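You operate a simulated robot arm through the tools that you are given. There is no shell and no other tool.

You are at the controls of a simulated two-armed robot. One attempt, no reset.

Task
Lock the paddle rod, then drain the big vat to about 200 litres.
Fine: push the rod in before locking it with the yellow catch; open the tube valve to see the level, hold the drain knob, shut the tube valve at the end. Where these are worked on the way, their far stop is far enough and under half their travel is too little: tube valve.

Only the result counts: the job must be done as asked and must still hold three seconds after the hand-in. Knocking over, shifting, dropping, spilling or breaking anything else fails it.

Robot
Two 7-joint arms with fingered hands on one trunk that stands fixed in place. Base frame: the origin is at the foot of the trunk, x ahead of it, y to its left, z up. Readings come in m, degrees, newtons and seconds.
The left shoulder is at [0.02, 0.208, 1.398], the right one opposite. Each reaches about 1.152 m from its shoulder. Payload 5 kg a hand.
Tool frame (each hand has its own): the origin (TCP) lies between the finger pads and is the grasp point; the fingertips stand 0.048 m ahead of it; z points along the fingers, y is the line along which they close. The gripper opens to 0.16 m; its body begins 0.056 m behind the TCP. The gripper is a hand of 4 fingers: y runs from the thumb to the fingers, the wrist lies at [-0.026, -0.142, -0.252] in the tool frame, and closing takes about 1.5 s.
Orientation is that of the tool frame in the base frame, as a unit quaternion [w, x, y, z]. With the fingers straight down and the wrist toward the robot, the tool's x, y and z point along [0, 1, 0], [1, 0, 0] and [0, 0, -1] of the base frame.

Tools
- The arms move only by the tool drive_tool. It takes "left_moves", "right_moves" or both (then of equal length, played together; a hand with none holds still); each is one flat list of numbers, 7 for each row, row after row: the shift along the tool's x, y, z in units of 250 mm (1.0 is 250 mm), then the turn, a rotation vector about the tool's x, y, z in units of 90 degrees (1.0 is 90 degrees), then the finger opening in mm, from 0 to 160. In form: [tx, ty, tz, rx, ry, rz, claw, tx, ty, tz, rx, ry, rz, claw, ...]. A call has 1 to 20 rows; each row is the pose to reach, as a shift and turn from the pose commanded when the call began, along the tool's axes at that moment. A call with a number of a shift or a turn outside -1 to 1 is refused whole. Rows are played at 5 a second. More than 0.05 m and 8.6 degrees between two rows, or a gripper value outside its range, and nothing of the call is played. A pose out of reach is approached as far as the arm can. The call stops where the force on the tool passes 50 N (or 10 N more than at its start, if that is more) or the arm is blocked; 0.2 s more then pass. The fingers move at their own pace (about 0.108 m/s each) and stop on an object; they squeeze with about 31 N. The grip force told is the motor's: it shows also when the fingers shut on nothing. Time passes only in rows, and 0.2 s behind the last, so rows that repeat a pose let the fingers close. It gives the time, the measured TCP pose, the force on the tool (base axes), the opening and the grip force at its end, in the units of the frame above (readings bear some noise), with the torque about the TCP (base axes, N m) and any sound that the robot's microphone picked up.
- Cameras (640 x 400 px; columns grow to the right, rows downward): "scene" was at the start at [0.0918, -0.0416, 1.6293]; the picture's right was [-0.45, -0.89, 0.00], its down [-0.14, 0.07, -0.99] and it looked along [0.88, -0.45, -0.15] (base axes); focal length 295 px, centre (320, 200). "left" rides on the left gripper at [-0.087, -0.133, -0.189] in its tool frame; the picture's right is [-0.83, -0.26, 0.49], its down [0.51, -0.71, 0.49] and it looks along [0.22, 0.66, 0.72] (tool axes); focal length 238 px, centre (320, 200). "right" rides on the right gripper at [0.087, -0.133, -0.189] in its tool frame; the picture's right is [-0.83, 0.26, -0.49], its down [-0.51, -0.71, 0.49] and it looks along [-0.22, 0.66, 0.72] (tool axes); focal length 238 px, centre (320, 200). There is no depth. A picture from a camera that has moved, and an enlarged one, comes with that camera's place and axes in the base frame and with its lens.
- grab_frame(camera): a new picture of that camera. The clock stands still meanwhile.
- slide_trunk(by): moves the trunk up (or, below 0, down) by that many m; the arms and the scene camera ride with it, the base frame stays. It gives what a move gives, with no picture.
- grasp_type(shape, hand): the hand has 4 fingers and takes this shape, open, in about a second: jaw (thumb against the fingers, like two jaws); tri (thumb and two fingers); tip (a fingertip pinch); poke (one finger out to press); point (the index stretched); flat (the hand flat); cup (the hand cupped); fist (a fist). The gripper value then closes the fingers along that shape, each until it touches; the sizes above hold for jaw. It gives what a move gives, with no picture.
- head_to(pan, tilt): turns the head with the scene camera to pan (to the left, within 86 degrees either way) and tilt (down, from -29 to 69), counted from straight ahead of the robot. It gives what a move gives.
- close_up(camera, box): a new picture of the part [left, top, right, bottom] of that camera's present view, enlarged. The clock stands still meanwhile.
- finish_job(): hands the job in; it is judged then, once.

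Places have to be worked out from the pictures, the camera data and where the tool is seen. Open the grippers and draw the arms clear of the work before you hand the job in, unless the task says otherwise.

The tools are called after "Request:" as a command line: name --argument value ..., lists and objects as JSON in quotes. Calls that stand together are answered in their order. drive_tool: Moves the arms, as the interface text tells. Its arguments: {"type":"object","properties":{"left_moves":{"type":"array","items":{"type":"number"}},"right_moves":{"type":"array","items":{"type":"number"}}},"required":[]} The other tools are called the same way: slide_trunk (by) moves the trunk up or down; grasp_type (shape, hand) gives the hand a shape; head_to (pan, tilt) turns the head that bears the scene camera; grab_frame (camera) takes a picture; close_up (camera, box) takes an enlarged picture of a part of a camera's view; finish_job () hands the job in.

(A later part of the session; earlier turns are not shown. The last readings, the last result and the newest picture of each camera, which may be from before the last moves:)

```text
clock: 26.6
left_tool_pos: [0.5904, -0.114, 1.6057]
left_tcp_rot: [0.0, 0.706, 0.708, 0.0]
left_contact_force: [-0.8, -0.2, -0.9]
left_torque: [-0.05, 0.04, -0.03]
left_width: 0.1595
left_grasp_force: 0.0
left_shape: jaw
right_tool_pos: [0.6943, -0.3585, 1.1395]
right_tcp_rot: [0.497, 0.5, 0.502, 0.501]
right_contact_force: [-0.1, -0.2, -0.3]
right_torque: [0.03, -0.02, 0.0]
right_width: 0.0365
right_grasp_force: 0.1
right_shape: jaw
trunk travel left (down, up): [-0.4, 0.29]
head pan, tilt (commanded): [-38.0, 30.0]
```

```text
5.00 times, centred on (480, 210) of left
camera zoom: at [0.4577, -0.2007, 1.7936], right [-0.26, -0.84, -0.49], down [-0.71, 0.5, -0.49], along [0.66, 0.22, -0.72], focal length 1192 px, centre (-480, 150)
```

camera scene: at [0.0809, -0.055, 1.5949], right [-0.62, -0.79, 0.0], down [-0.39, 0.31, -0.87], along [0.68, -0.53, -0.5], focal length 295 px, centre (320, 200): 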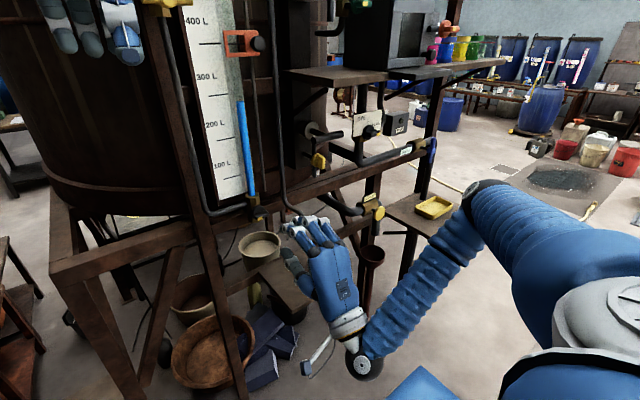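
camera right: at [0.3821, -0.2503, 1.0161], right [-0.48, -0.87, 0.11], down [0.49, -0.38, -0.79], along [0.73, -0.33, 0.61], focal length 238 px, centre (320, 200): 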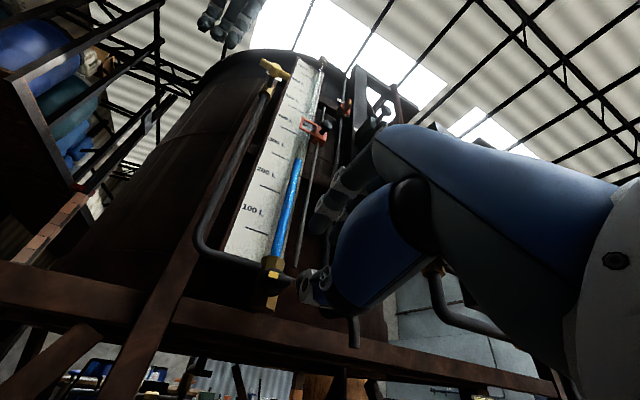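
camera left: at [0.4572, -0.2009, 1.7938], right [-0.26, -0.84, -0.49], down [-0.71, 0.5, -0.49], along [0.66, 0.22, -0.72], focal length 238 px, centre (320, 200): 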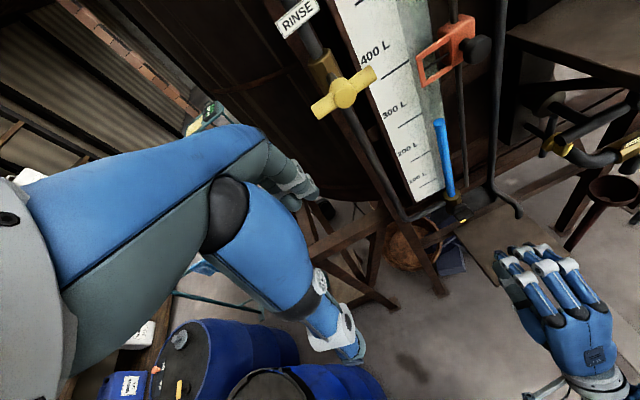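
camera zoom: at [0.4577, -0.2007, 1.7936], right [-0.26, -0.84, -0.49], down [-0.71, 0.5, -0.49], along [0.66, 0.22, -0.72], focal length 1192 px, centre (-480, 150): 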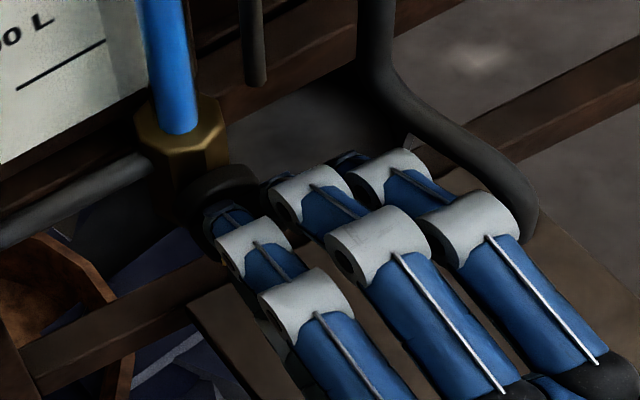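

Index finger is over the lug, thumb below. Closing the pinch.

Request:
drive_tool --right_moves '[0, 0, 0, 0, 0, 0, 15, 0, 0, 0, 0, 0, 0, 0, 0, 0, 0, 0, 0, 0, 0, 0, 0, 0, 0, 0, 0, 0, 0, 0, 0, 0, 0, 0, 0]'

Request:
close_up --camera "scene" --box '[225, 185, 305, 235]'

Request:
close_up --camera "left" --box '[420, 170, 540, 250]'

Request:
close_up --camera "right" --box '[230, 210, 350, 310]'

```text
clock: 27.8
left_tool_pos: [0.5899, -0.1139, 1.6047]
left_tcp_rot: [0.0, 0.707, 0.708, 0.001]
left_contact_force: [-0.3, -0.2, -0.3]
left_torque: [0.0, 0.02, 0.0]
left_width: 0.1596
left_grasp_force: 0.0
left_shape: jaw
right_tool_pos: [0.6939, -0.3587, 1.1383]
right_tcp_rot: [0.497, 0.501, 0.502, 0.5]
right_contact_force: [-0.8, 0.8, -3.5]
right_torque: [-0.01, 0.15, 0.02]
right_width: 0.0089
right_grasp_force: 31.1
right_shape: jaw
trunk travel left (down, up): [-0.4, 0.29]
head pan, tilt (commanded): [-38.0, 30.0]
```

```text
8.00 times, centred on (265, 210) of scene
camera zoom: at [0.0808, -0.0555, 1.5949], right [-0.62, -0.79, 0.0], down [-0.39, 0.31, -0.87], along [0.68, -0.53, -0.5], focal length 2364 px, centre (760, 120)
```

zoom: 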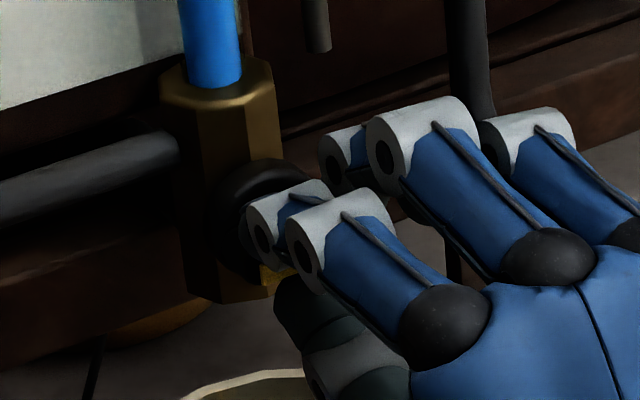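

```text
5.00 times, centred on (480, 210) of left
camera zoom: at [0.4571, -0.2012, 1.7937], right [-0.26, -0.84, -0.49], down [-0.71, 0.5, -0.49], along [0.66, 0.22, -0.72], focal length 1192 px, centre (-480, 150)
```

zoom: 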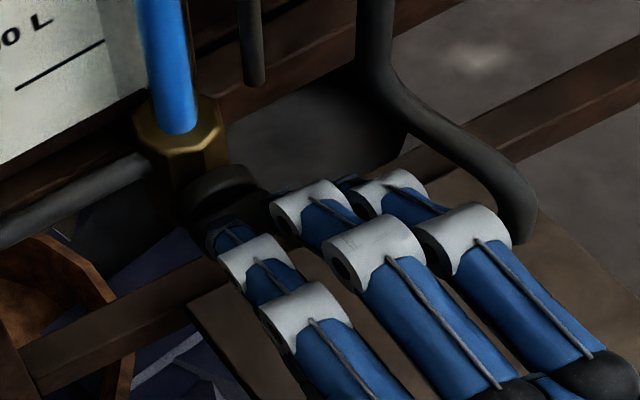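

```text
4.00 times, centred on (290, 260) of right
camera zoom: at [0.5031, -0.2718, 1.0073], right [-0.48, -0.84, 0.26], down [0.49, -0.5, -0.71], along [0.73, -0.22, 0.65], focal length 953 px, centre (440, -40)
```

zoom: 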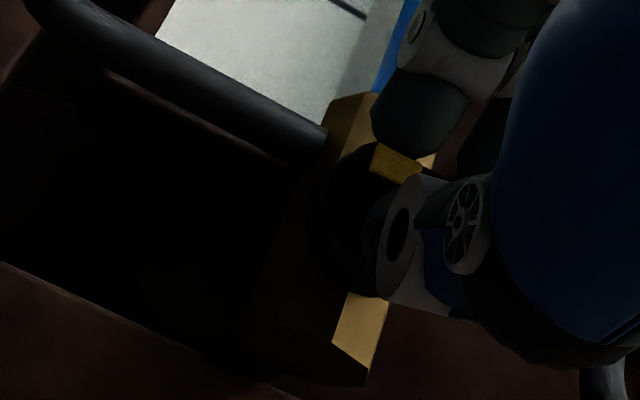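

The lug is pinched (31 N). I'll twist in the positive direction first, as with the catch, and check movement.

Request:
drive_tool --right_moves '[0, 0, 0, 0, 0, 0.07, 0, 0, 0, 0, 0, 0, 0.14, 0, 0, 0, 0, 0, 0, 0.21, 0]'

Request:
close_up --camera "scene" --box '[225, 185, 305, 235]'

Request:
close_up --camera "left" --box '[420, 170, 540, 250]'

Request:
close_up --camera "right" --box '[230, 210, 350, 310]'

```text
clock: 28.6
left_tool_pos: [0.5888, -0.1134, 1.6038]
left_tcp_rot: [0.002, 0.706, 0.708, 0.0]
left_contact_force: [1.8, 0.2, 0.3]
left_torque: [-0.02, -0.01, 0.03]
left_width: 0.1599
left_grasp_force: 0.2
left_shape: jaw
right_tool_pos: [0.6935, -0.3566, 1.1402]
right_tcp_rot: [0.408, 0.575, 0.412, 0.576]
right_contact_force: [-6.9, 5.5, 0.7]
right_torque: [-0.53, -0.03, -0.06]
right_width: 0.0093
right_grasp_force: 30.8
right_shape: jaw
trunk travel left (down, up): [-0.4, 0.29]
head pan, tilt (commanded): [-38.0, 30.0]
```

```text
8.00 times, centred on (265, 210) of scene
camera zoom: at [0.0797, -0.0542, 1.595], right [-0.62, -0.79, 0.0], down [-0.39, 0.31, -0.87], along [0.68, -0.53, -0.5], focal length 2364 px, centre (760, 120)
```

zoom: 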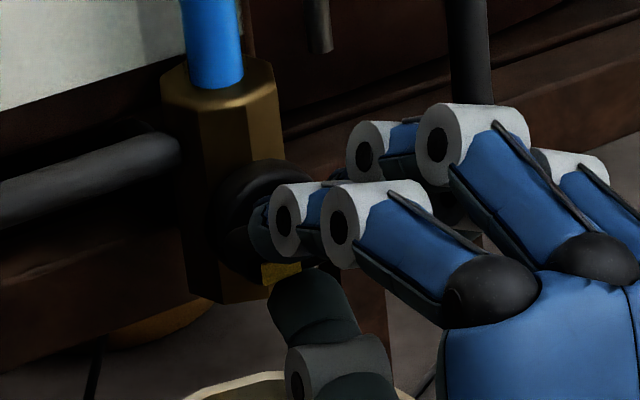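

```text
5.00 times, centred on (480, 210) of left
camera zoom: at [0.4558, -0.1998, 1.7943], right [-0.26, -0.84, -0.49], down [-0.71, 0.5, -0.49], along [0.66, 0.22, -0.72], focal length 1192 px, centre (-480, 150)
```

zoom: 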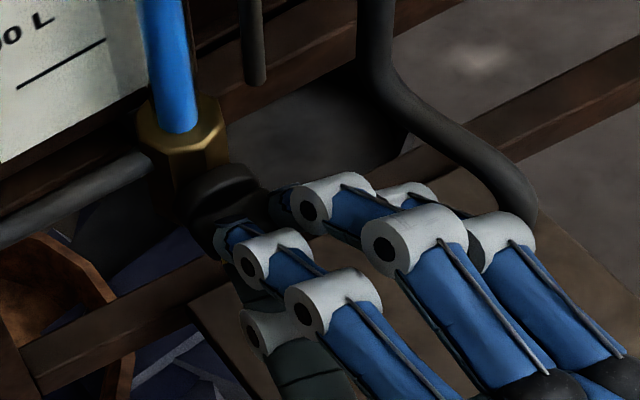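

```text
4.00 times, centred on (290, 260) of right
camera zoom: at [0.5028, -0.2324, 1.0438], right [-0.48, -0.88, -0.03], down [0.49, -0.24, -0.84], along [0.73, -0.42, 0.55], focal length 953 px, centre (440, -40)
```

zoom: 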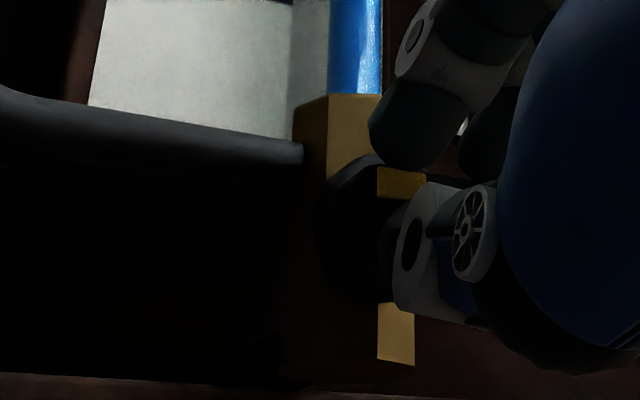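

Torque reached -0.53 N·m and the mark hasn't moved, so that side is its stop. I'll turn the other way.

Request:
drive_tool --right_moves '[0, 0, 0, 0, 0, -0.08, 0, 0, 0, 0, 0, 0, -0.16, 0, 0, 0, 0, 0, 0, -0.23, 0, 0, 0, 0, 0, 0, -0.3, 0, 0, 0, 0, 0, 0, -0.37, 0, 0, 0, 0, 0, 0, -0.44, 0]'

Request:
close_up --camera "scene" --box '[225, 185, 305, 235]'

Request:
close_up --camera "right" --box '[230, 210, 350, 310]'

Request:
grab_frame --camera "scene"

```text
clock: 30.0
left_tool_pos: [0.5877, -0.1132, 1.6057]
left_tcp_rot: [0.0, 0.706, 0.708, 0.001]
left_contact_force: [0.4, 0.1, -1.0]
left_torque: [-0.06, 0.04, 0.01]
left_width: 0.1596
left_grasp_force: 0.0
left_shape: jaw
right_tool_pos: [0.6936, -0.3568, 1.1387]
right_tcp_rot: [0.58, 0.402, 0.584, 0.402]
right_contact_force: [-13.4, 7.2, -6.6]
right_torque: [0.09, 0.35, 0.31]
right_width: 0.0089
right_grasp_force: 30.7
right_shape: jaw
trunk travel left (down, up): [-0.4, 0.29]
head pan, tilt (commanded): [-38.0, 30.0]
```

```text
8.00 times, centred on (265, 210) of scene
camera zoom: at [0.0796, -0.0545, 1.5949], right [-0.62, -0.79, 0.0], down [-0.39, 0.31, -0.87], along [0.68, -0.53, -0.5], focal length 2364 px, centre (760, 120)
```

zoom: 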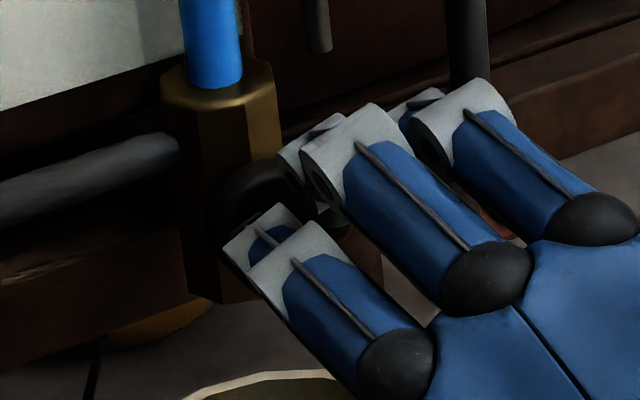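

```text
4.00 times, centred on (290, 260) of right
camera zoom: at [0.5028, -0.3238, 0.9853], right [-0.48, -0.69, 0.54], down [0.49, -0.72, -0.49], along [0.73, 0.03, 0.69], focal length 953 px, centre (440, -40)
```

zoom: 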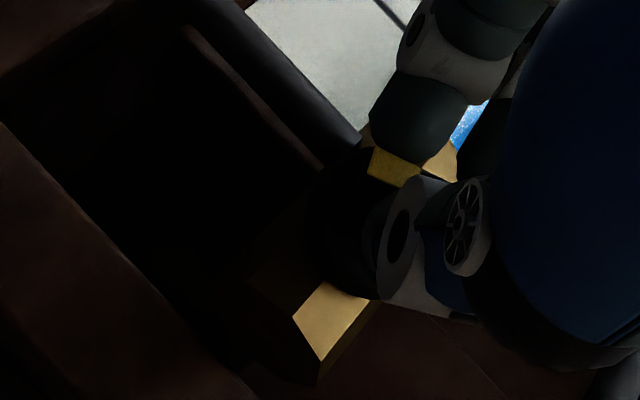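

```text
taken
camera scene: at [0.0796, -0.0545, 1.5949], right [-0.62, -0.79, 0.0], down [-0.39, 0.31, -0.87], along [0.68, -0.53, -0.5], focal length 295 px, centre (320, 200)
```

scene: 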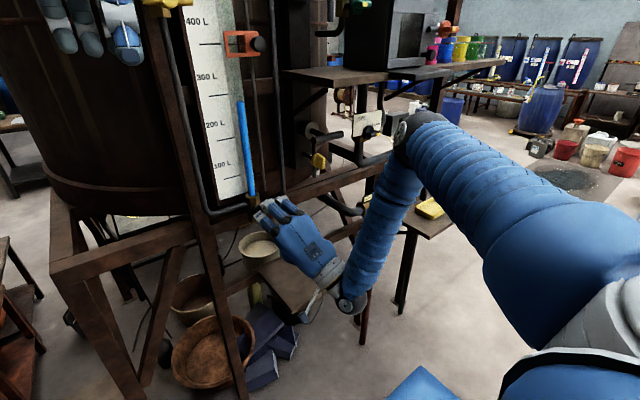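

Now the mark stays fixed relative to the hand, so the valve is turning with it in the negative direction. Continuing in steps while watching the elbow.

Request:
drive_tool --right_moves '[0, 0, -0.006, 0, 0, -0.08, 0, 0, 0, -0.006, 0, 0, -0.16, 0, 0, 0, -0.006, 0, 0, -0.24, 0, 0, 0, -0.006, 0, 0, -0.32, 0]'

Request:
close_up --camera "scene" --box '[225, 185, 305, 235]'

Request:
close_up --camera "right" --box '[230, 210, 350, 310]'

Request:
grab_frame --camera "scene"

Request:
grab_frame --camera "left"

```text
clock: 31.0
left_tool_pos: [0.5914, -0.1129, 1.6043]
left_tcp_rot: [0.001, 0.706, 0.708, -0.001]
left_contact_force: [-0.8, 0.4, 0.3]
left_torque: [-0.01, 0.0, -0.03]
left_width: 0.1595
left_grasp_force: 0.0
left_shape: jaw
right_tool_pos: [0.6934, -0.3585, 1.1377]
right_tcp_rot: [0.66, 0.244, 0.666, 0.246]
right_contact_force: [-8.1, 10.7, -12.7]
right_torque: [0.08, 0.54, 0.47]
right_width: 0.0085
right_grasp_force: 31.5
right_shape: jaw
trunk travel left (down, up): [-0.4, 0.29]
head pan, tilt (commanded): [-38.0, 30.0]
```

```text
8.00 times, centred on (265, 210) of scene
camera zoom: at [0.0808, -0.0541, 1.5949], right [-0.62, -0.79, 0.0], down [-0.39, 0.31, -0.87], along [0.68, -0.53, -0.5], focal length 2364 px, centre (760, 120)
```

zoom: 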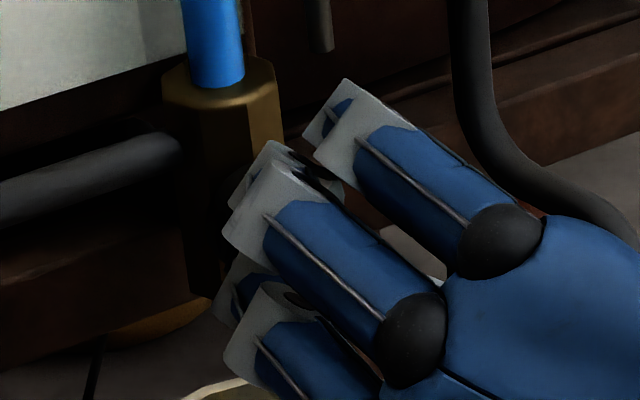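

```text
4.00 times, centred on (290, 260) of right
camera zoom: at [0.5024, -0.4029, 0.9878], right [-0.48, -0.35, 0.81], down [0.49, -0.87, -0.08], along [0.72, 0.36, 0.59], focal length 953 px, centre (440, -40)
```

zoom: 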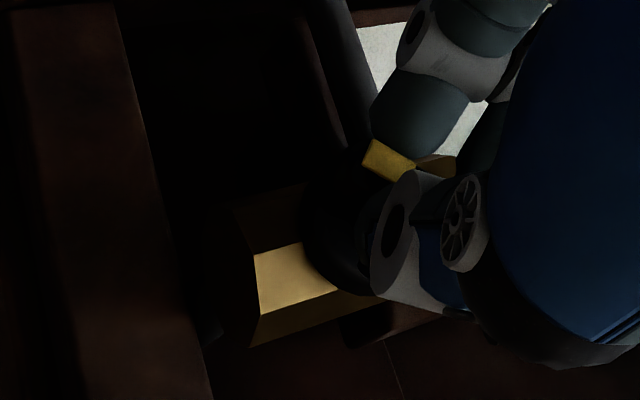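

```text
taken
camera scene: at [0.0808, -0.0541, 1.5949], right [-0.62, -0.79, 0.0], down [-0.39, 0.31, -0.87], along [0.68, -0.53, -0.5], focal length 295 px, centre (320, 200)
```

scene: 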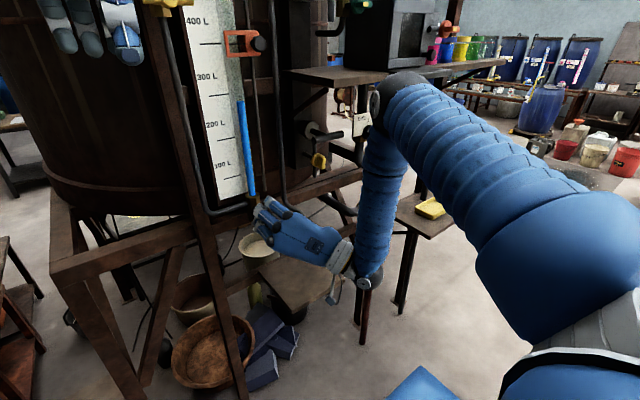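

```text
taken
camera left: at [0.4572, -0.1996, 1.7939], right [-0.26, -0.84, -0.49], down [-0.71, 0.5, -0.49], along [0.66, 0.22, -0.72], focal length 238 px, centre (320, 200)
```

left: 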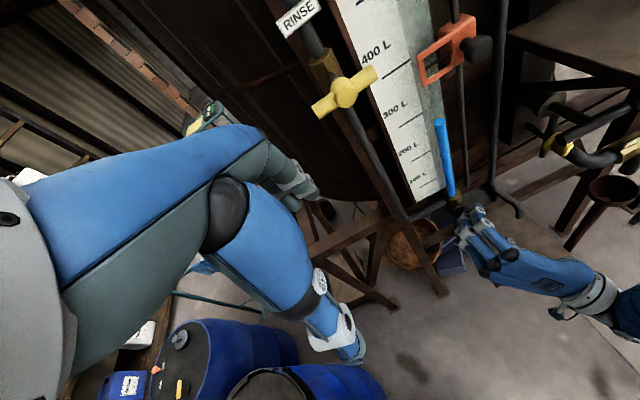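

The valve has turned about 49° with the hand; the elbow is around x≈0.46, well clear of the shelf. I'll finish the turn to about 90°, shifting the TCP by a few mm to relieve the side load.

Request:
drive_tool --right_moves '[0.014, -0.002, -0.008, 0, 0, -0.07, 0, 0.014, -0.002, -0.008, 0, 0, -0.14, 0, 0.014, -0.002, -0.008, 0, 0, -0.21, 0, 0.014, -0.002, -0.008, 0, 0, -0.28, 0]'

Request:
close_up --camera "right" --box '[230, 210, 350, 310]'

Request:
grab_frame --camera "scene"

```text
clock: 32.0
left_tool_pos: [0.5903, -0.1151, 1.6055]
left_tcp_rot: [0.0, 0.707, 0.708, 0.0]
left_contact_force: [-0.1, 1.4, -0.1]
left_torque: [-0.01, 0.02, -0.03]
left_width: 0.1597
left_grasp_force: 0.1
left_shape: jaw
right_tool_pos: [0.6913, -0.3582, 1.1362]
right_tcp_rot: [0.7, 0.093, 0.702, 0.095]
right_contact_force: [2.2, -1.3, 0.2]
right_torque: [0.04, -0.01, -0.04]
right_width: 0.0081
right_grasp_force: 31.2
right_shape: jaw
trunk travel left (down, up): [-0.4, 0.29]
head pan, tilt (commanded): [-38.0, 30.0]
```

```text
4.00 times, centred on (290, 260) of right
camera zoom: at [0.5016, -0.4622, 1.0181], right [-0.48, 0.03, 0.87], down [0.49, -0.82, 0.3], along [0.72, 0.58, 0.38], focal length 953 px, centre (440, -40)
```

zoom: 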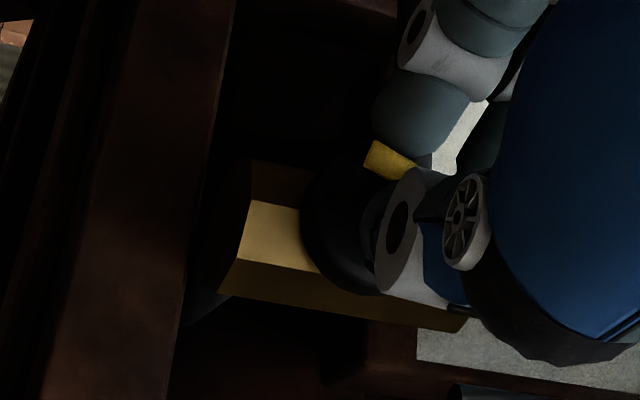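

```text
taken
camera scene: at [0.0809, -0.0552, 1.595], right [-0.62, -0.79, 0.0], down [-0.39, 0.31, -0.87], along [0.68, -0.53, -0.5], focal length 295 px, centre (320, 200)
```

scene: 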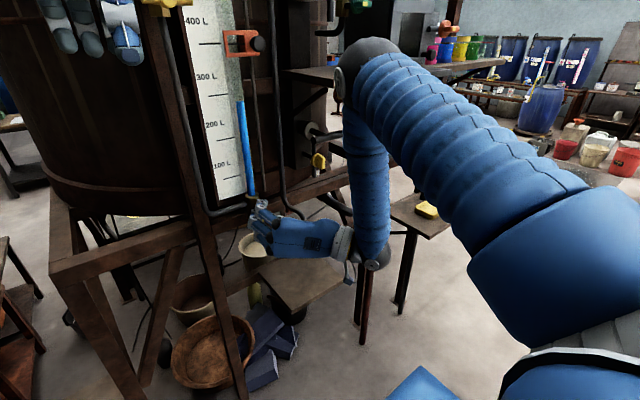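

At about -75° with nearly zero side load. Turning the last 15–20° to the stop.

Request:
drive_tool --right_moves '[0, 0, 0, 0, 0, -0.07, 0, 0, 0, 0, 0, 0, -0.14, 0, 0, 0, 0, 0, 0, -0.2, 0, 0, 0, 0, 0, 0, -0.24, 0]'

Request:
close_up --camera "right" --box '[230, 210, 350, 310]'

Request:
grab_frame --camera "scene"

```text
clock: 33.0
left_tool_pos: [0.5898, -0.1136, 1.6046]
left_tcp_rot: [0.001, 0.707, 0.708, 0.0]
left_contact_force: [0.1, 0.2, 0.0]
left_torque: [0.03, 0.0, 0.0]
left_width: 0.1595
left_grasp_force: 0.1
left_shape: jaw
right_tool_pos: [0.6912, -0.3577, 1.1356]
right_tcp_rot: [0.705, -0.04, 0.707, -0.038]
right_contact_force: [-2.0, 0.9, -0.5]
right_torque: [0.21, 0.07, -0.04]
right_width: 0.0079
right_grasp_force: 31.0
right_shape: jaw
trunk travel left (down, up): [-0.4, 0.29]
head pan, tilt (commanded): [-38.0, 30.0]
```

```text
4.00 times, centred on (290, 260) of right
camera zoom: at [0.5015, -0.499, 1.0651], right [-0.48, 0.35, 0.8], down [0.5, -0.65, 0.58], along [0.72, 0.68, 0.14], focal length 953 px, centre (440, -40)
```

zoom: 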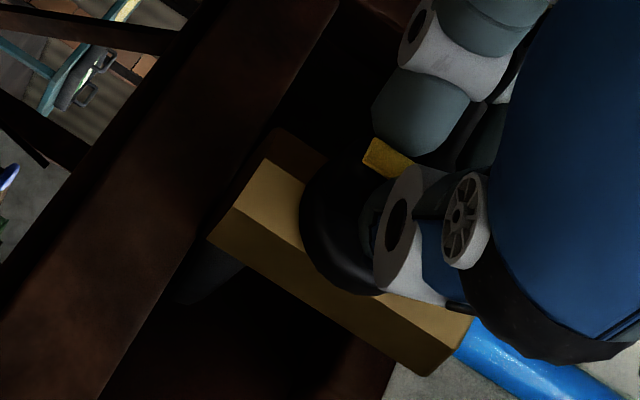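

```text
taken
camera scene: at [0.0804, -0.0552, 1.5949], right [-0.62, -0.79, 0.0], down [-0.39, 0.31, -0.87], along [0.68, -0.53, -0.5], focal length 295 px, centre (320, 200)
```

scene: 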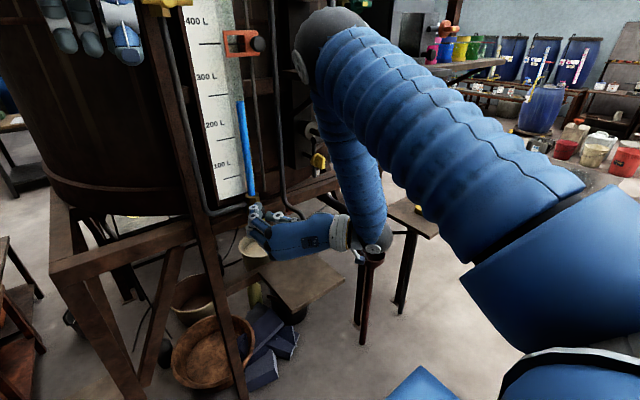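

φ is about -97° and torque is building slightly. I'll nudge a bit more to confirm the stop, then compare the blue level.

Request:
drive_tool --right_moves '[0, 0, 0, 0, 0, -0.05, 0, 0, 0, 0, 0, 0, -0.09, 0]'

Request:
close_up --camera "right" --box '[230, 210, 350, 310]'

Request:
close_up --camera "scene" --box '[180, 60, 276, 120]'

```text
clock: 33.6
left_tool_pos: [0.5887, -0.1145, 1.6056]
left_tcp_rot: [0.0, 0.707, 0.707, 0.001]
left_contact_force: [0.5, -0.9, 0.1]
left_torque: [0.04, 0.01, 0.0]
left_width: 0.1599
left_grasp_force: 0.0
left_shape: jaw
right_tool_pos: [0.6908, -0.3572, 1.1358]
right_tcp_rot: [0.701, -0.089, 0.702, -0.087]
right_contact_force: [-7.8, -0.2, 0.0]
right_torque: [0.34, -0.03, 0.02]
right_width: 0.0083
right_grasp_force: 31.2
right_shape: jaw
trunk travel left (down, up): [-0.4, 0.29]
head pan, tilt (commanded): [-38.0, 30.0]
```

```text
4.00 times, centred on (290, 260) of right
camera zoom: at [0.5011, -0.5075, 1.086], right [-0.49, 0.45, 0.75], down [0.49, -0.56, 0.66], along [0.72, 0.69, 0.05], focal length 953 px, centre (440, -40)
```

zoom: 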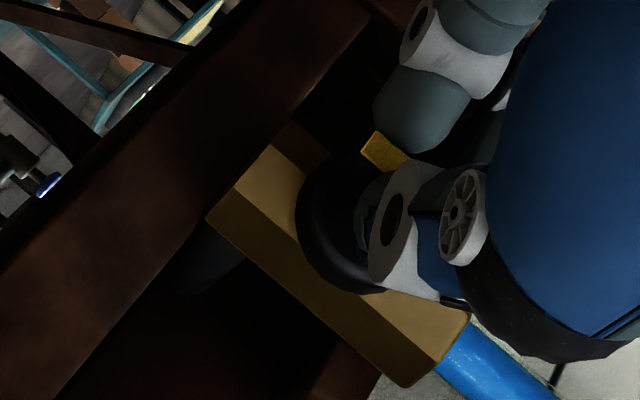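

```text
6.67 times, centred on (228, 90) of scene
camera zoom: at [0.0797, -0.0556, 1.595], right [-0.62, -0.79, 0.0], down [-0.39, 0.31, -0.87], along [0.68, -0.53, -0.5], focal length 1970 px, centre (933, 933)
```

zoom: 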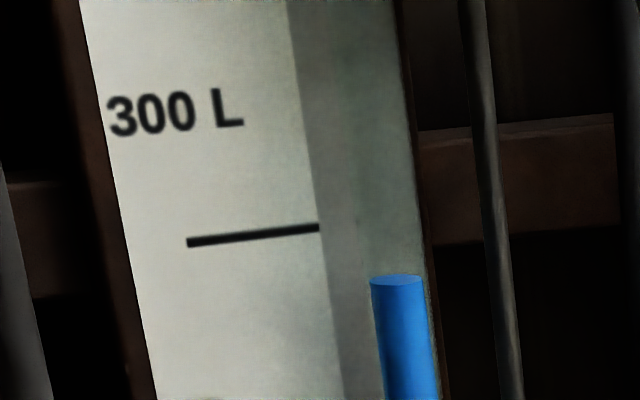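

The level top is unchanged so far, and the lug is at its stop about 95° round. I'll release, back off, and look at the knob and the level.

Request:
drive_tool --right_moves '[0, 0, 0, 0, 0, 0, 30, 0, 0, 0, 0, 0, 0, 40, 0, 0, 0, 0, 0, 0, 40, 0, 0, -0.1, 0, 0, 0, 40, 0, 0, -0.2, 0, 0, 0, 40, 0, 0, -0.35, 0, 0, 0, 40, 0, 0, -0.5, 0, 0, 0, 40]'

Request:
close_up --camera "scene" --box '[225, 185, 305, 235]'

Request:
close_up --camera "scene" --box '[180, 60, 276, 120]'

Request:
grab_frame --camera "left"

```text
clock: 35.2
left_tool_pos: [0.5885, -0.1132, 1.6049]
left_tcp_rot: [0.001, 0.707, 0.708, 0.001]
left_contact_force: [-0.2, -0.3, 0.2]
left_torque: [0.02, -0.07, 0.01]
left_width: 0.1594
left_grasp_force: 0.1
left_shape: jaw
right_tool_pos: [0.5638, -0.3571, 1.1362]
right_tcp_rot: [0.7, -0.09, 0.703, -0.086]
right_contact_force: [0.5, -0.3, 0.2]
right_torque: [0.03, 0.02, 0.0]
right_width: 0.0396
right_grasp_force: 0.1
right_shape: jaw
trunk travel left (down, up): [-0.4, 0.29]
head pan, tilt (commanded): [-38.0, 30.0]
```

```text
8.00 times, centred on (265, 210) of scene
camera zoom: at [0.0796, -0.0555, 1.595], right [-0.62, -0.79, 0.0], down [-0.39, 0.31, -0.87], along [0.68, -0.53, -0.5], focal length 2364 px, centre (760, 120)
```

zoom: 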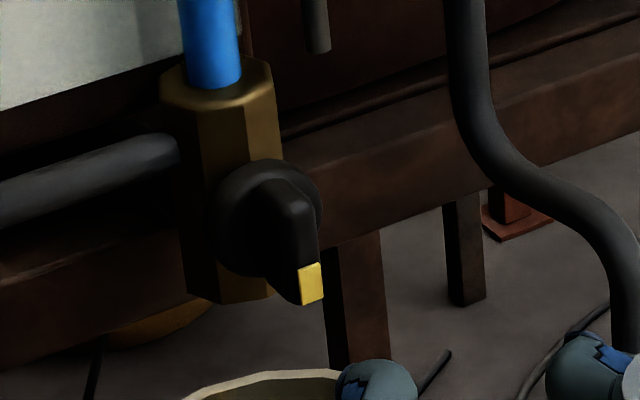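

```text
6.67 times, centred on (228, 90) of scene
camera zoom: at [0.0796, -0.0555, 1.595], right [-0.62, -0.79, 0.0], down [-0.39, 0.31, -0.87], along [0.68, -0.53, -0.5], focal length 1970 px, centre (933, 933)
```

zoom: 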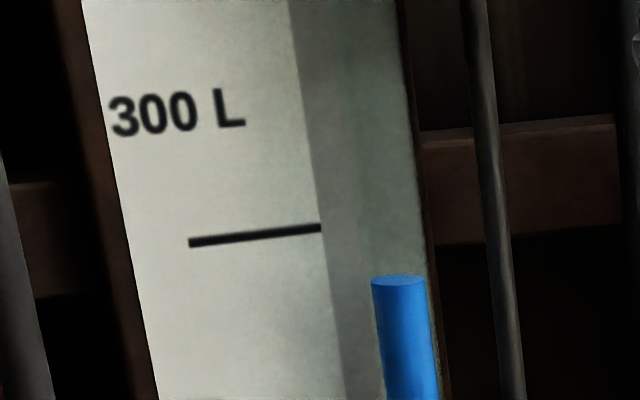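

```text
taken
camera left: at [0.4557, -0.2011, 1.7942], right [-0.26, -0.84, -0.49], down [-0.71, 0.5, -0.49], along [0.66, 0.22, -0.72], focal length 238 px, centre (320, 200)
```

left: 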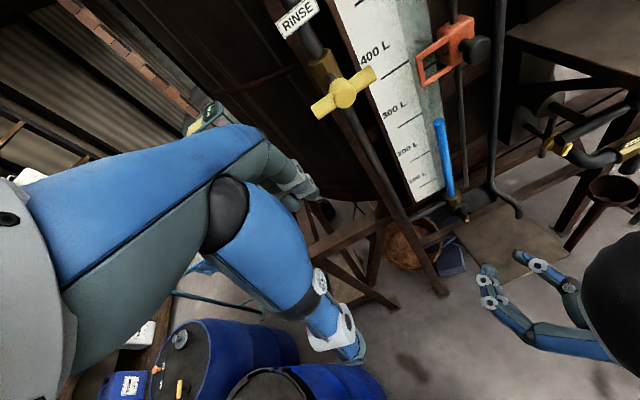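

The tube valve lug is now vertical (fully over) and the level reads the same. Now I'll inspect the drain knob.

Request:
close_up --camera "scene" --box '[345, 185, 409, 225]'

Request:
close_up --camera "scene" --box '[320, 170, 440, 290]'

Request:
close_up --camera "left" --box '[560, 110, 640, 210]'

Request:
grab_frame --camera "right"

```text
10.00 times, centred on (377, 205) of scene
camera zoom: at [0.0796, -0.0555, 1.595], right [-0.62, -0.79, 0.0], down [-0.39, 0.31, -0.87], along [0.68, -0.53, -0.5], focal length 2954 px, centre (-250, 150)
```

zoom: 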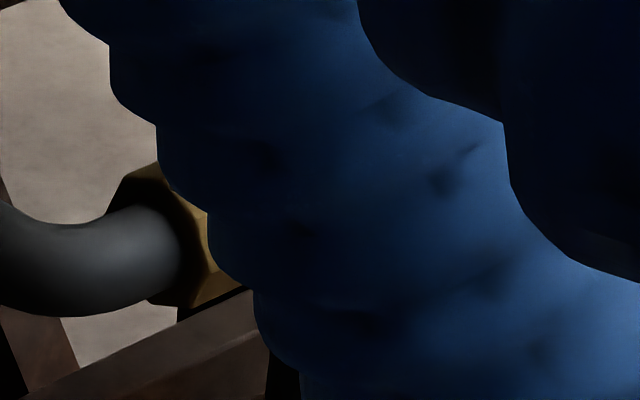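

```text
3.33 times, centred on (380, 230) of scene
camera zoom: at [0.0796, -0.0555, 1.595], right [-0.62, -0.79, 0.0], down [-0.39, 0.31, -0.87], along [0.68, -0.53, -0.5], focal length 985 px, centre (120, 100)
```

zoom: 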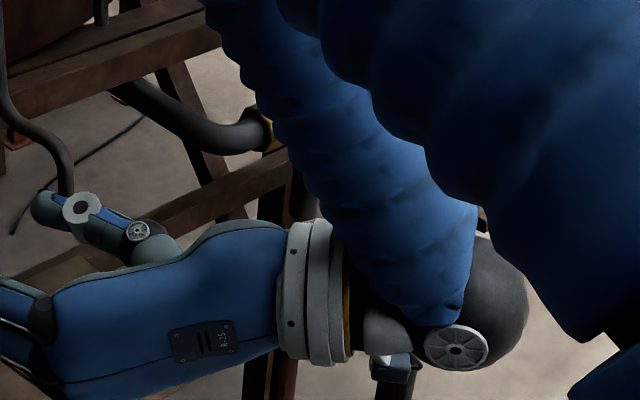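

```text
4.00 times, centred on (600, 160) of left
camera zoom: at [0.4557, -0.2011, 1.7942], right [-0.26, -0.84, -0.49], down [-0.71, 0.5, -0.49], along [0.66, 0.22, -0.72], focal length 953 px, centre (-800, 360)
```

zoom: 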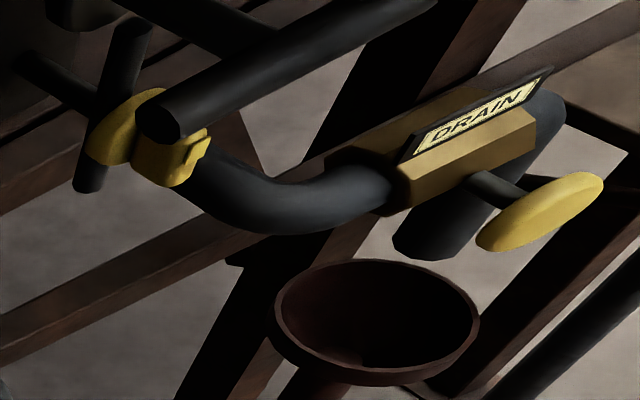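

```text
taken
camera right: at [0.375, -0.5076, 1.0862], right [-0.49, 0.45, 0.75], down [0.49, -0.56, 0.66], along [0.72, 0.69, 0.05], focal length 238 px, centre (320, 200)
```

right: 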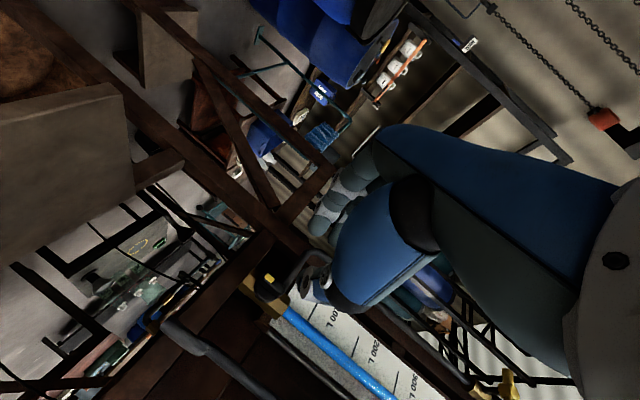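

The drain knob is a yellow mushroom disc on a stem facing me, at about (0.707, -0.843, 0.968), with its outlet pipe over the funnel; I expect to push it in (+x) and hold. First I'll retract the right hand and move it right, turning the wrist back upright.

Request:
drive_tool --right_moves '[0, 0, -0.12, 0, 0, 0.08, 40, 0, 0, -0.24, 0, 0, 0.16, 40, 0, -0.08, -0.24, 0, 0, 0.24, 40, 0, -0.17, -0.24, 0, 0, 0.32, 40, 0, -0.26, -0.24, 0, 0, 0.4, 40, -0.005, -0.35, -0.24, 0, 0, 0.48, 40, -0.007, -0.45, -0.24, 0, 0, 0.56, 40, -0.009, -0.55, -0.24, 0, 0, 0.64, 40, -0.011, -0.65, -0.24, 0, 0, 0.72, 40, -0.013, -0.75, -0.24, 0, 0, 0.8, 40, -0.015, -0.85, -0.24, 0, 0, 0.88, 40, -0.018, -0.95, -0.24, 0, 0, 0.96, 40]'

Request:
grab_frame --camera "scene"

Request:
grab_frame --camera "left"

```text
clock: 37.8
left_tool_pos: [0.5888, -0.1154, 1.6054]
left_tcp_rot: [0.0, 0.706, 0.708, 0.0]
left_contact_force: [0.1, -0.2, 0.5]
left_torque: [0.03, -0.07, 0.0]
left_width: 0.1597
left_grasp_force: 0.1
left_shape: jaw
right_tool_pos: [0.5053, -0.5867, 1.1994]
right_tcp_rot: [0.569, 0.417, 0.573, 0.418]
right_contact_force: [0.0, -0.6, -0.6]
right_torque: [0.02, -0.01, 0.01]
right_width: 0.0401
right_grasp_force: 0.2
right_shape: jaw
trunk travel left (down, up): [-0.4, 0.29]
head pan, tilt (commanded): [-38.0, 30.0]
```

```text
taken
camera scene: at [0.0799, -0.0562, 1.5949], right [-0.62, -0.79, 0.0], down [-0.39, 0.31, -0.87], along [0.68, -0.53, -0.5], focal length 295 px, centre (320, 200)
```

scene: 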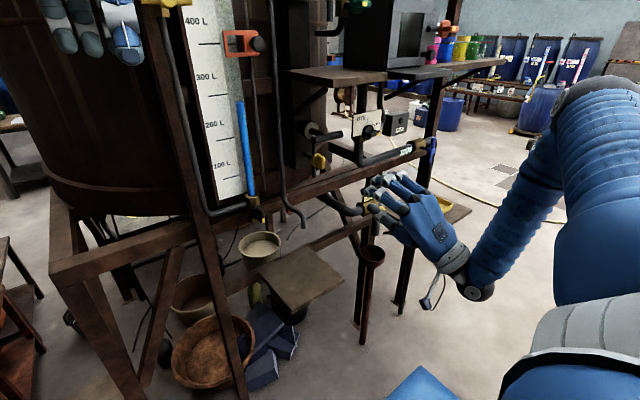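

```text
taken
camera left: at [0.4561, -0.2021, 1.7939], right [-0.26, -0.83, -0.49], down [-0.71, 0.5, -0.49], along [0.66, 0.22, -0.72], focal length 238 px, centre (320, 200)
```

left: 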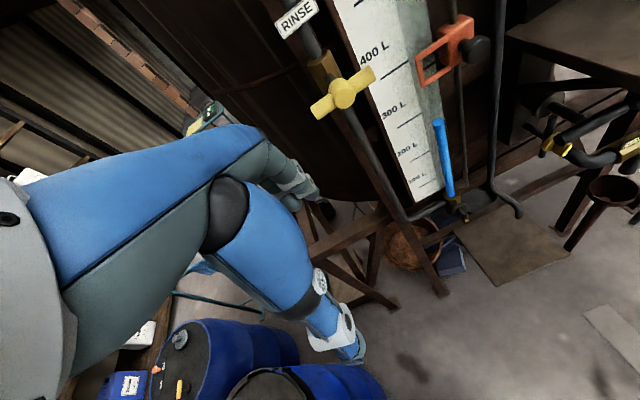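

The right hand is clear. A tray board stands at about z≈0.90 near (0.575–0.8, -0.35…-0.55), so I'll move the hand further right before lowering the trunk.

Request:
drive_tool --right_moves '[-0.155, -0.049, -0.02, 0, 0, 0.05, 40, -0.311, -0.098, -0.04, 0, 0, 0.1, 40, -0.466, -0.147, -0.06, 0, 0, 0.15, 40, -0.622, -0.196, -0.08, 0, 0, 0.194, 40]'

Request:
grab_frame --camera "scene"

Request:
grab_frame --camera "right"

```text
clock: 38.8
left_tool_pos: [0.5888, -0.1162, 1.6052]
left_tcp_rot: [-0.001, 0.706, 0.708, 0.001]
left_contact_force: [-0.8, -0.4, 0.4]
left_torque: [0.07, -0.04, 0.02]
left_width: 0.1598
left_grasp_force: 0.0
left_shape: jaw
right_tool_pos: [0.4868, -0.7521, 1.1976]
right_tcp_rot: [0.5, 0.499, 0.502, 0.499]
right_contact_force: [0.9, -0.9, -0.1]
right_torque: [0.0, -0.03, 0.11]
right_width: 0.0398
right_grasp_force: 0.0
right_shape: jaw
trunk travel left (down, up): [-0.4, 0.29]
head pan, tilt (commanded): [-38.0, 30.0]
```

```text
taken
camera scene: at [0.0801, -0.0571, 1.5949], right [-0.62, -0.79, 0.0], down [-0.39, 0.31, -0.87], along [0.68, -0.53, -0.5], focal length 295 px, centre (320, 200)
```

scene: 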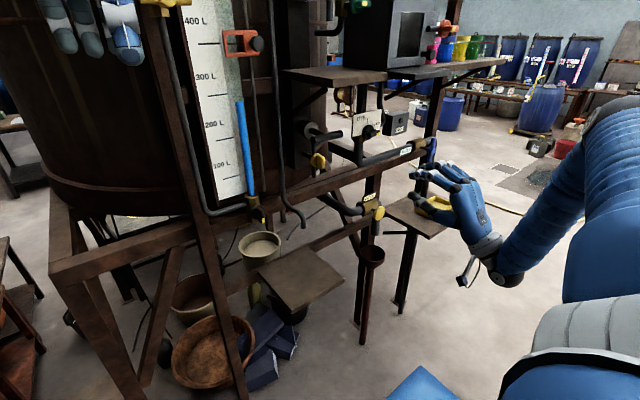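

```text
taken
camera right: at [0.2965, -0.6658, 1.0658], right [-0.48, -0.84, 0.26], down [0.49, -0.51, -0.71], along [0.73, -0.21, 0.65], focal length 238 px, centre (320, 200)
```

right: 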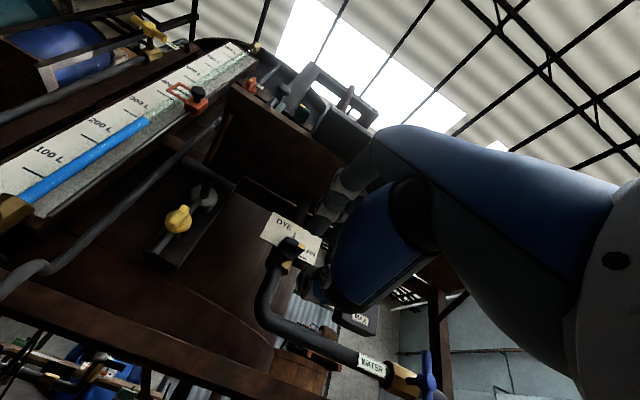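

Before lowering the trunk, I'll glance left to make sure the left arm has free space below it.

Request:
head_to --pan 25 --tilt 30

Request:
grab_frame --camera "scene"

```text
clock: 40.2
left_tool_pos: [0.5899, -0.1142, 1.6045]
left_tcp_rot: [0.0, 0.706, 0.708, 0.0]
left_contact_force: [-0.1, 0.7, 0.7]
left_torque: [-0.01, -0.02, 0.0]
left_width: 0.1598
left_grasp_force: 0.1
left_shape: jaw
right_tool_pos: [0.4857, -0.7503, 1.1984]
right_tcp_rot: [0.5, 0.498, 0.504, 0.498]
right_contact_force: [-0.4, -0.4, 0.6]
right_torque: [-0.03, 0.02, 0.0]
right_width: 0.0398
right_grasp_force: 0.1
right_shape: jaw
trunk travel left (down, up): [-0.4, 0.29]
head pan, tilt (commanded): [25.0, 30.0]
```

```text
taken
camera scene: at [0.091, 0.0384, 1.595], right [0.42, -0.91, 0.0], down [-0.45, -0.21, -0.87], along [0.78, 0.37, -0.5], focal length 295 px, centre (320, 200)
```

scene: 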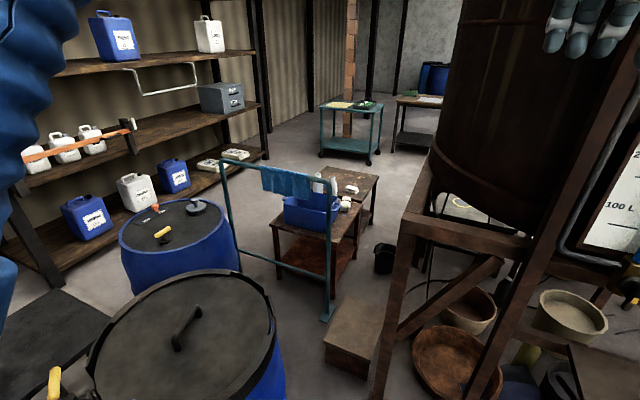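

Barrels on the left top out around z≈0.9, below the left arm even after lowering. I'll lower the trunk 0.25 m, which also puts the camera level with the 200 L mark.

Request:
slide_trunk --by -0.25

Request:
head_to --pan -38 --tilt 12

Request:
grab_frame --camera "scene"

Request:
grab_frame --camera "right"

Request:
grab_frame --camera "left"

```text
clock: 42.8
left_tool_pos: [0.5891, -0.1137, 1.3557]
left_tcp_rot: [0.001, 0.706, 0.708, 0.0]
left_contact_force: [1.0, -0.2, 0.7]
left_torque: [0.04, 0.03, 0.03]
left_width: 0.1596
left_grasp_force: 0.0
left_shape: jaw
right_tool_pos: [0.4875, -0.7503, 0.9481]
right_tcp_rot: [0.499, 0.497, 0.504, 0.499]
right_contact_force: [-0.4, 0.0, -0.6]
right_torque: [0.02, -0.01, 0.02]
right_width: 0.0397
right_grasp_force: 0.1
right_shape: jaw
trunk travel left (down, up): [-0.15, 0.54]
head pan, tilt (commanded): [25.0, 30.0]
```

```text
clock: 44.1
left_tool_pos: [0.5894, -0.1139, 1.3552]
left_tcp_rot: [0.0, 0.707, 0.708, 0.0]
left_contact_force: [-0.1, 0.7, -0.1]
left_torque: [0.0, 0.02, -0.02]
left_width: 0.1597
left_grasp_force: 0.2
left_shape: jaw
right_tool_pos: [0.4873, -0.7511, 0.9486]
right_tcp_rot: [0.5, 0.498, 0.504, 0.497]
right_contact_force: [-1.0, -0.1, 0.3]
right_torque: [-0.02, 0.0, 0.03]
right_width: 0.0397
right_grasp_force: 0.0
right_shape: jaw
trunk travel left (down, up): [-0.15, 0.54]
head pan, tilt (commanded): [-38.0, 12.0]
```

```text
taken
camera scene: at [0.0825, -0.0571, 1.374], right [-0.61, -0.79, 0.0], down [-0.16, 0.13, -0.98], along [0.77, -0.6, -0.21], focal length 295 px, centre (320, 200)
```

scene: 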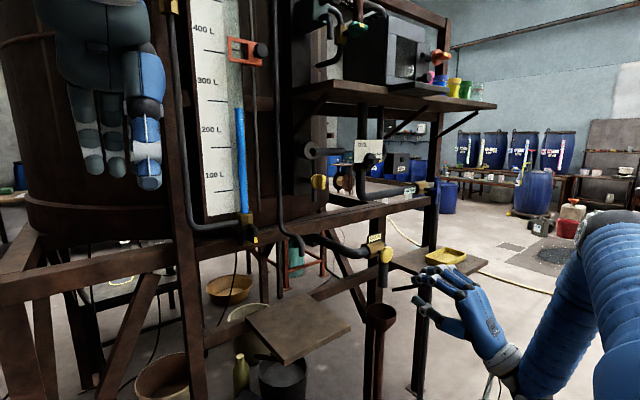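

```text
taken
camera right: at [0.2966, -0.6645, 0.8163], right [-0.48, -0.83, 0.27], down [0.49, -0.51, -0.71], along [0.73, -0.21, 0.65], focal length 238 px, centre (320, 200)
```

right: 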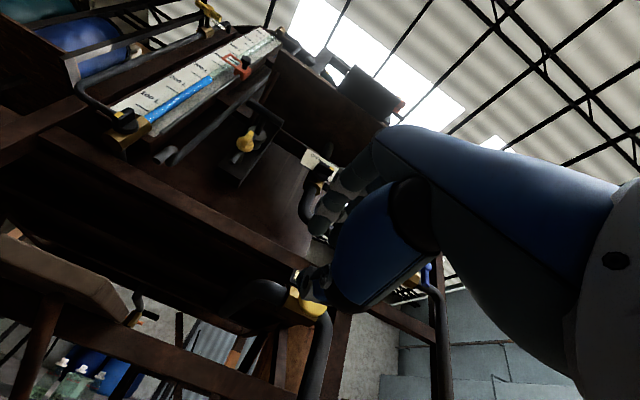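

```text
taken
camera left: at [0.4565, -0.2012, 1.5439], right [-0.26, -0.84, -0.49], down [-0.71, 0.5, -0.49], along [0.66, 0.22, -0.72], focal length 238 px, centre (320, 200)
```

left: 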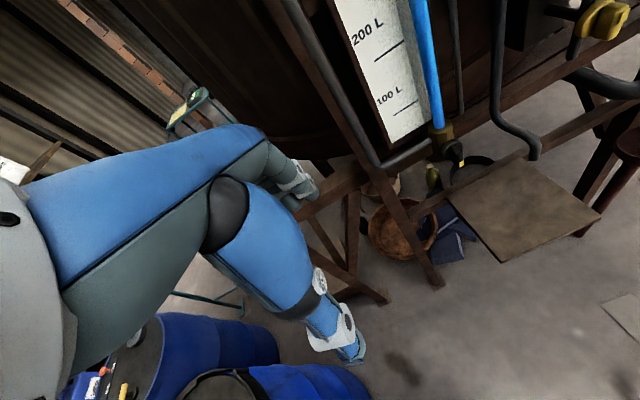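

The gauge and the drain knob are both visible from here. I'll zoom to pin down the knob with the scene and right cameras, and measure the gauge.

Request:
close_up --camera "scene" --box '[350, 225, 414, 265]'

Request:
close_up --camera "right" --box '[260, 250, 360, 330]'

Request:
close_up --camera "scene" --box '[180, 70, 280, 220]'

```text
10.00 times, centred on (382, 245) of scene
camera zoom: at [0.0825, -0.0571, 1.374], right [-0.61, -0.79, 0.0], down [-0.16, 0.13, -0.98], along [0.77, -0.6, -0.21], focal length 2954 px, centre (-300, -250)
```

zoom: 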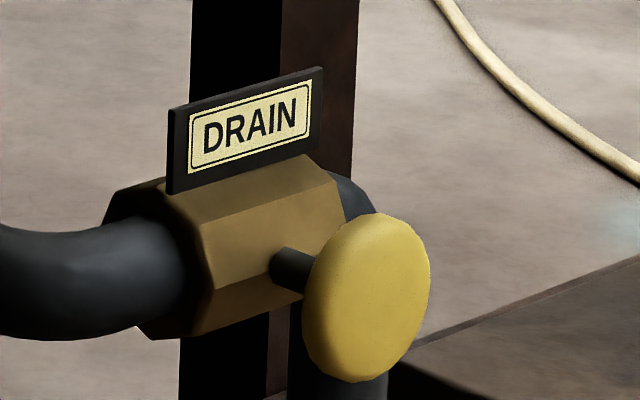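

```text
5.00 times, centred on (310, 290) of right
camera zoom: at [0.2966, -0.6645, 0.8163], right [-0.48, -0.83, 0.27], down [0.49, -0.51, -0.71], along [0.73, -0.21, 0.65], focal length 1192 px, centre (370, -250)
```

zoom: 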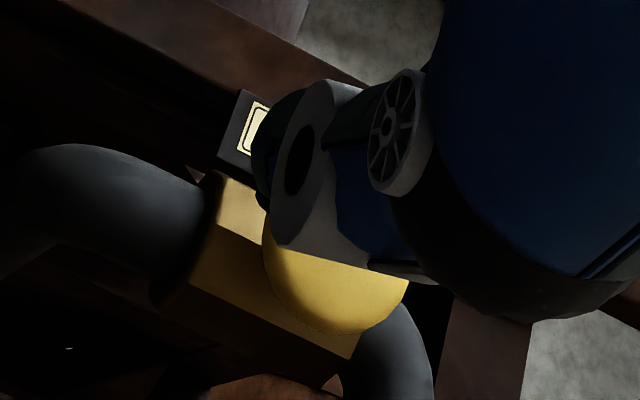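

```text
2.67 times, centred on (230, 145) of scene
camera zoom: at [0.0825, -0.0571, 1.374], right [-0.61, -0.79, 0.0], down [-0.16, 0.13, -0.98], along [0.77, -0.6, -0.21], focal length 788 px, centre (560, 347)
```

zoom: 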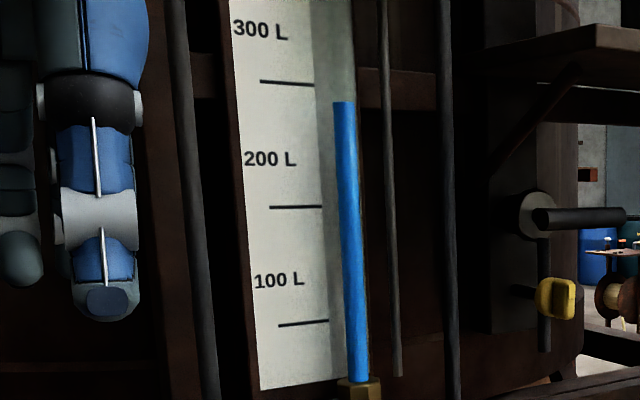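

The tube reads a bit below the "300" tick. Since reading the scale correctly is critical, I'll look at the top of the board and tube to understand how the scale is laid out.

Request:
head_to --pan -24 --tilt -14

Request:
grab_frame --camera "scene"

Request:
close_up --camera "scene" --box '[270, 0, 390, 200]'

```text
clock: 45.0
left_tool_pos: [0.5884, -0.1141, 1.3551]
left_tcp_rot: [-0.001, 0.706, 0.708, 0.0]
left_contact_force: [-0.6, 0.8, -0.1]
left_torque: [-0.02, -0.01, 0.01]
left_width: 0.1597
left_grasp_force: 0.0
left_shape: jaw
right_tool_pos: [0.4874, -0.7503, 0.9478]
right_tcp_rot: [0.5, 0.498, 0.504, 0.499]
right_contact_force: [-0.8, -0.4, -0.4]
right_torque: [-0.01, -0.01, 0.04]
right_width: 0.0397
right_grasp_force: 0.0
right_shape: jaw
trunk travel left (down, up): [-0.15, 0.54]
head pan, tilt (commanded): [-24.0, -14.0]
```

```text
taken
camera scene: at [0.0833, -0.0329, 1.4142], right [-0.41, -0.91, 0.0], down [0.22, -0.1, -0.97], along [0.89, -0.39, 0.24], focal length 295 px, centre (320, 200)
```

scene: 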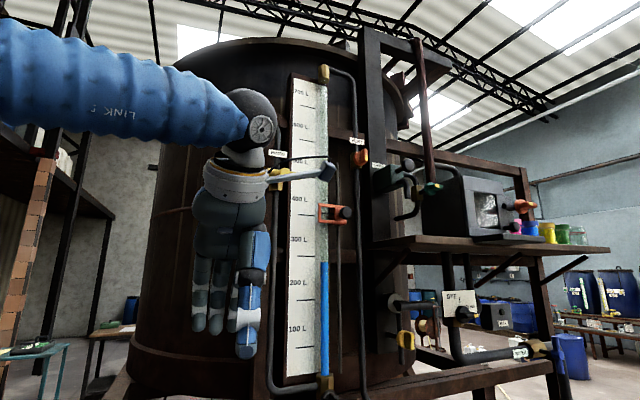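

```text
2.00 times, centred on (330, 100) of scene
camera zoom: at [0.0833, -0.0329, 1.4142], right [-0.41, -0.91, 0.0], down [0.22, -0.1, -0.97], along [0.89, -0.39, 0.24], focal length 591 px, centre (300, 400)
```

zoom: 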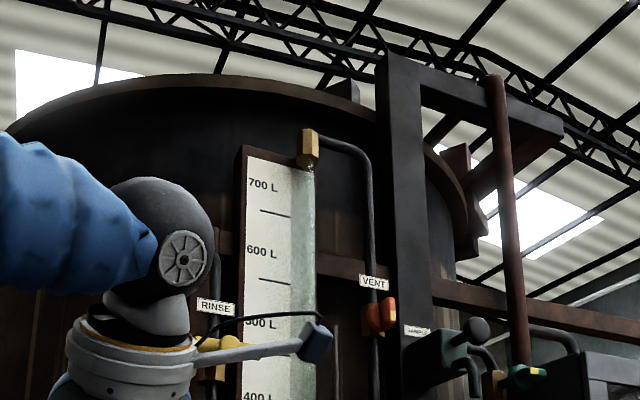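

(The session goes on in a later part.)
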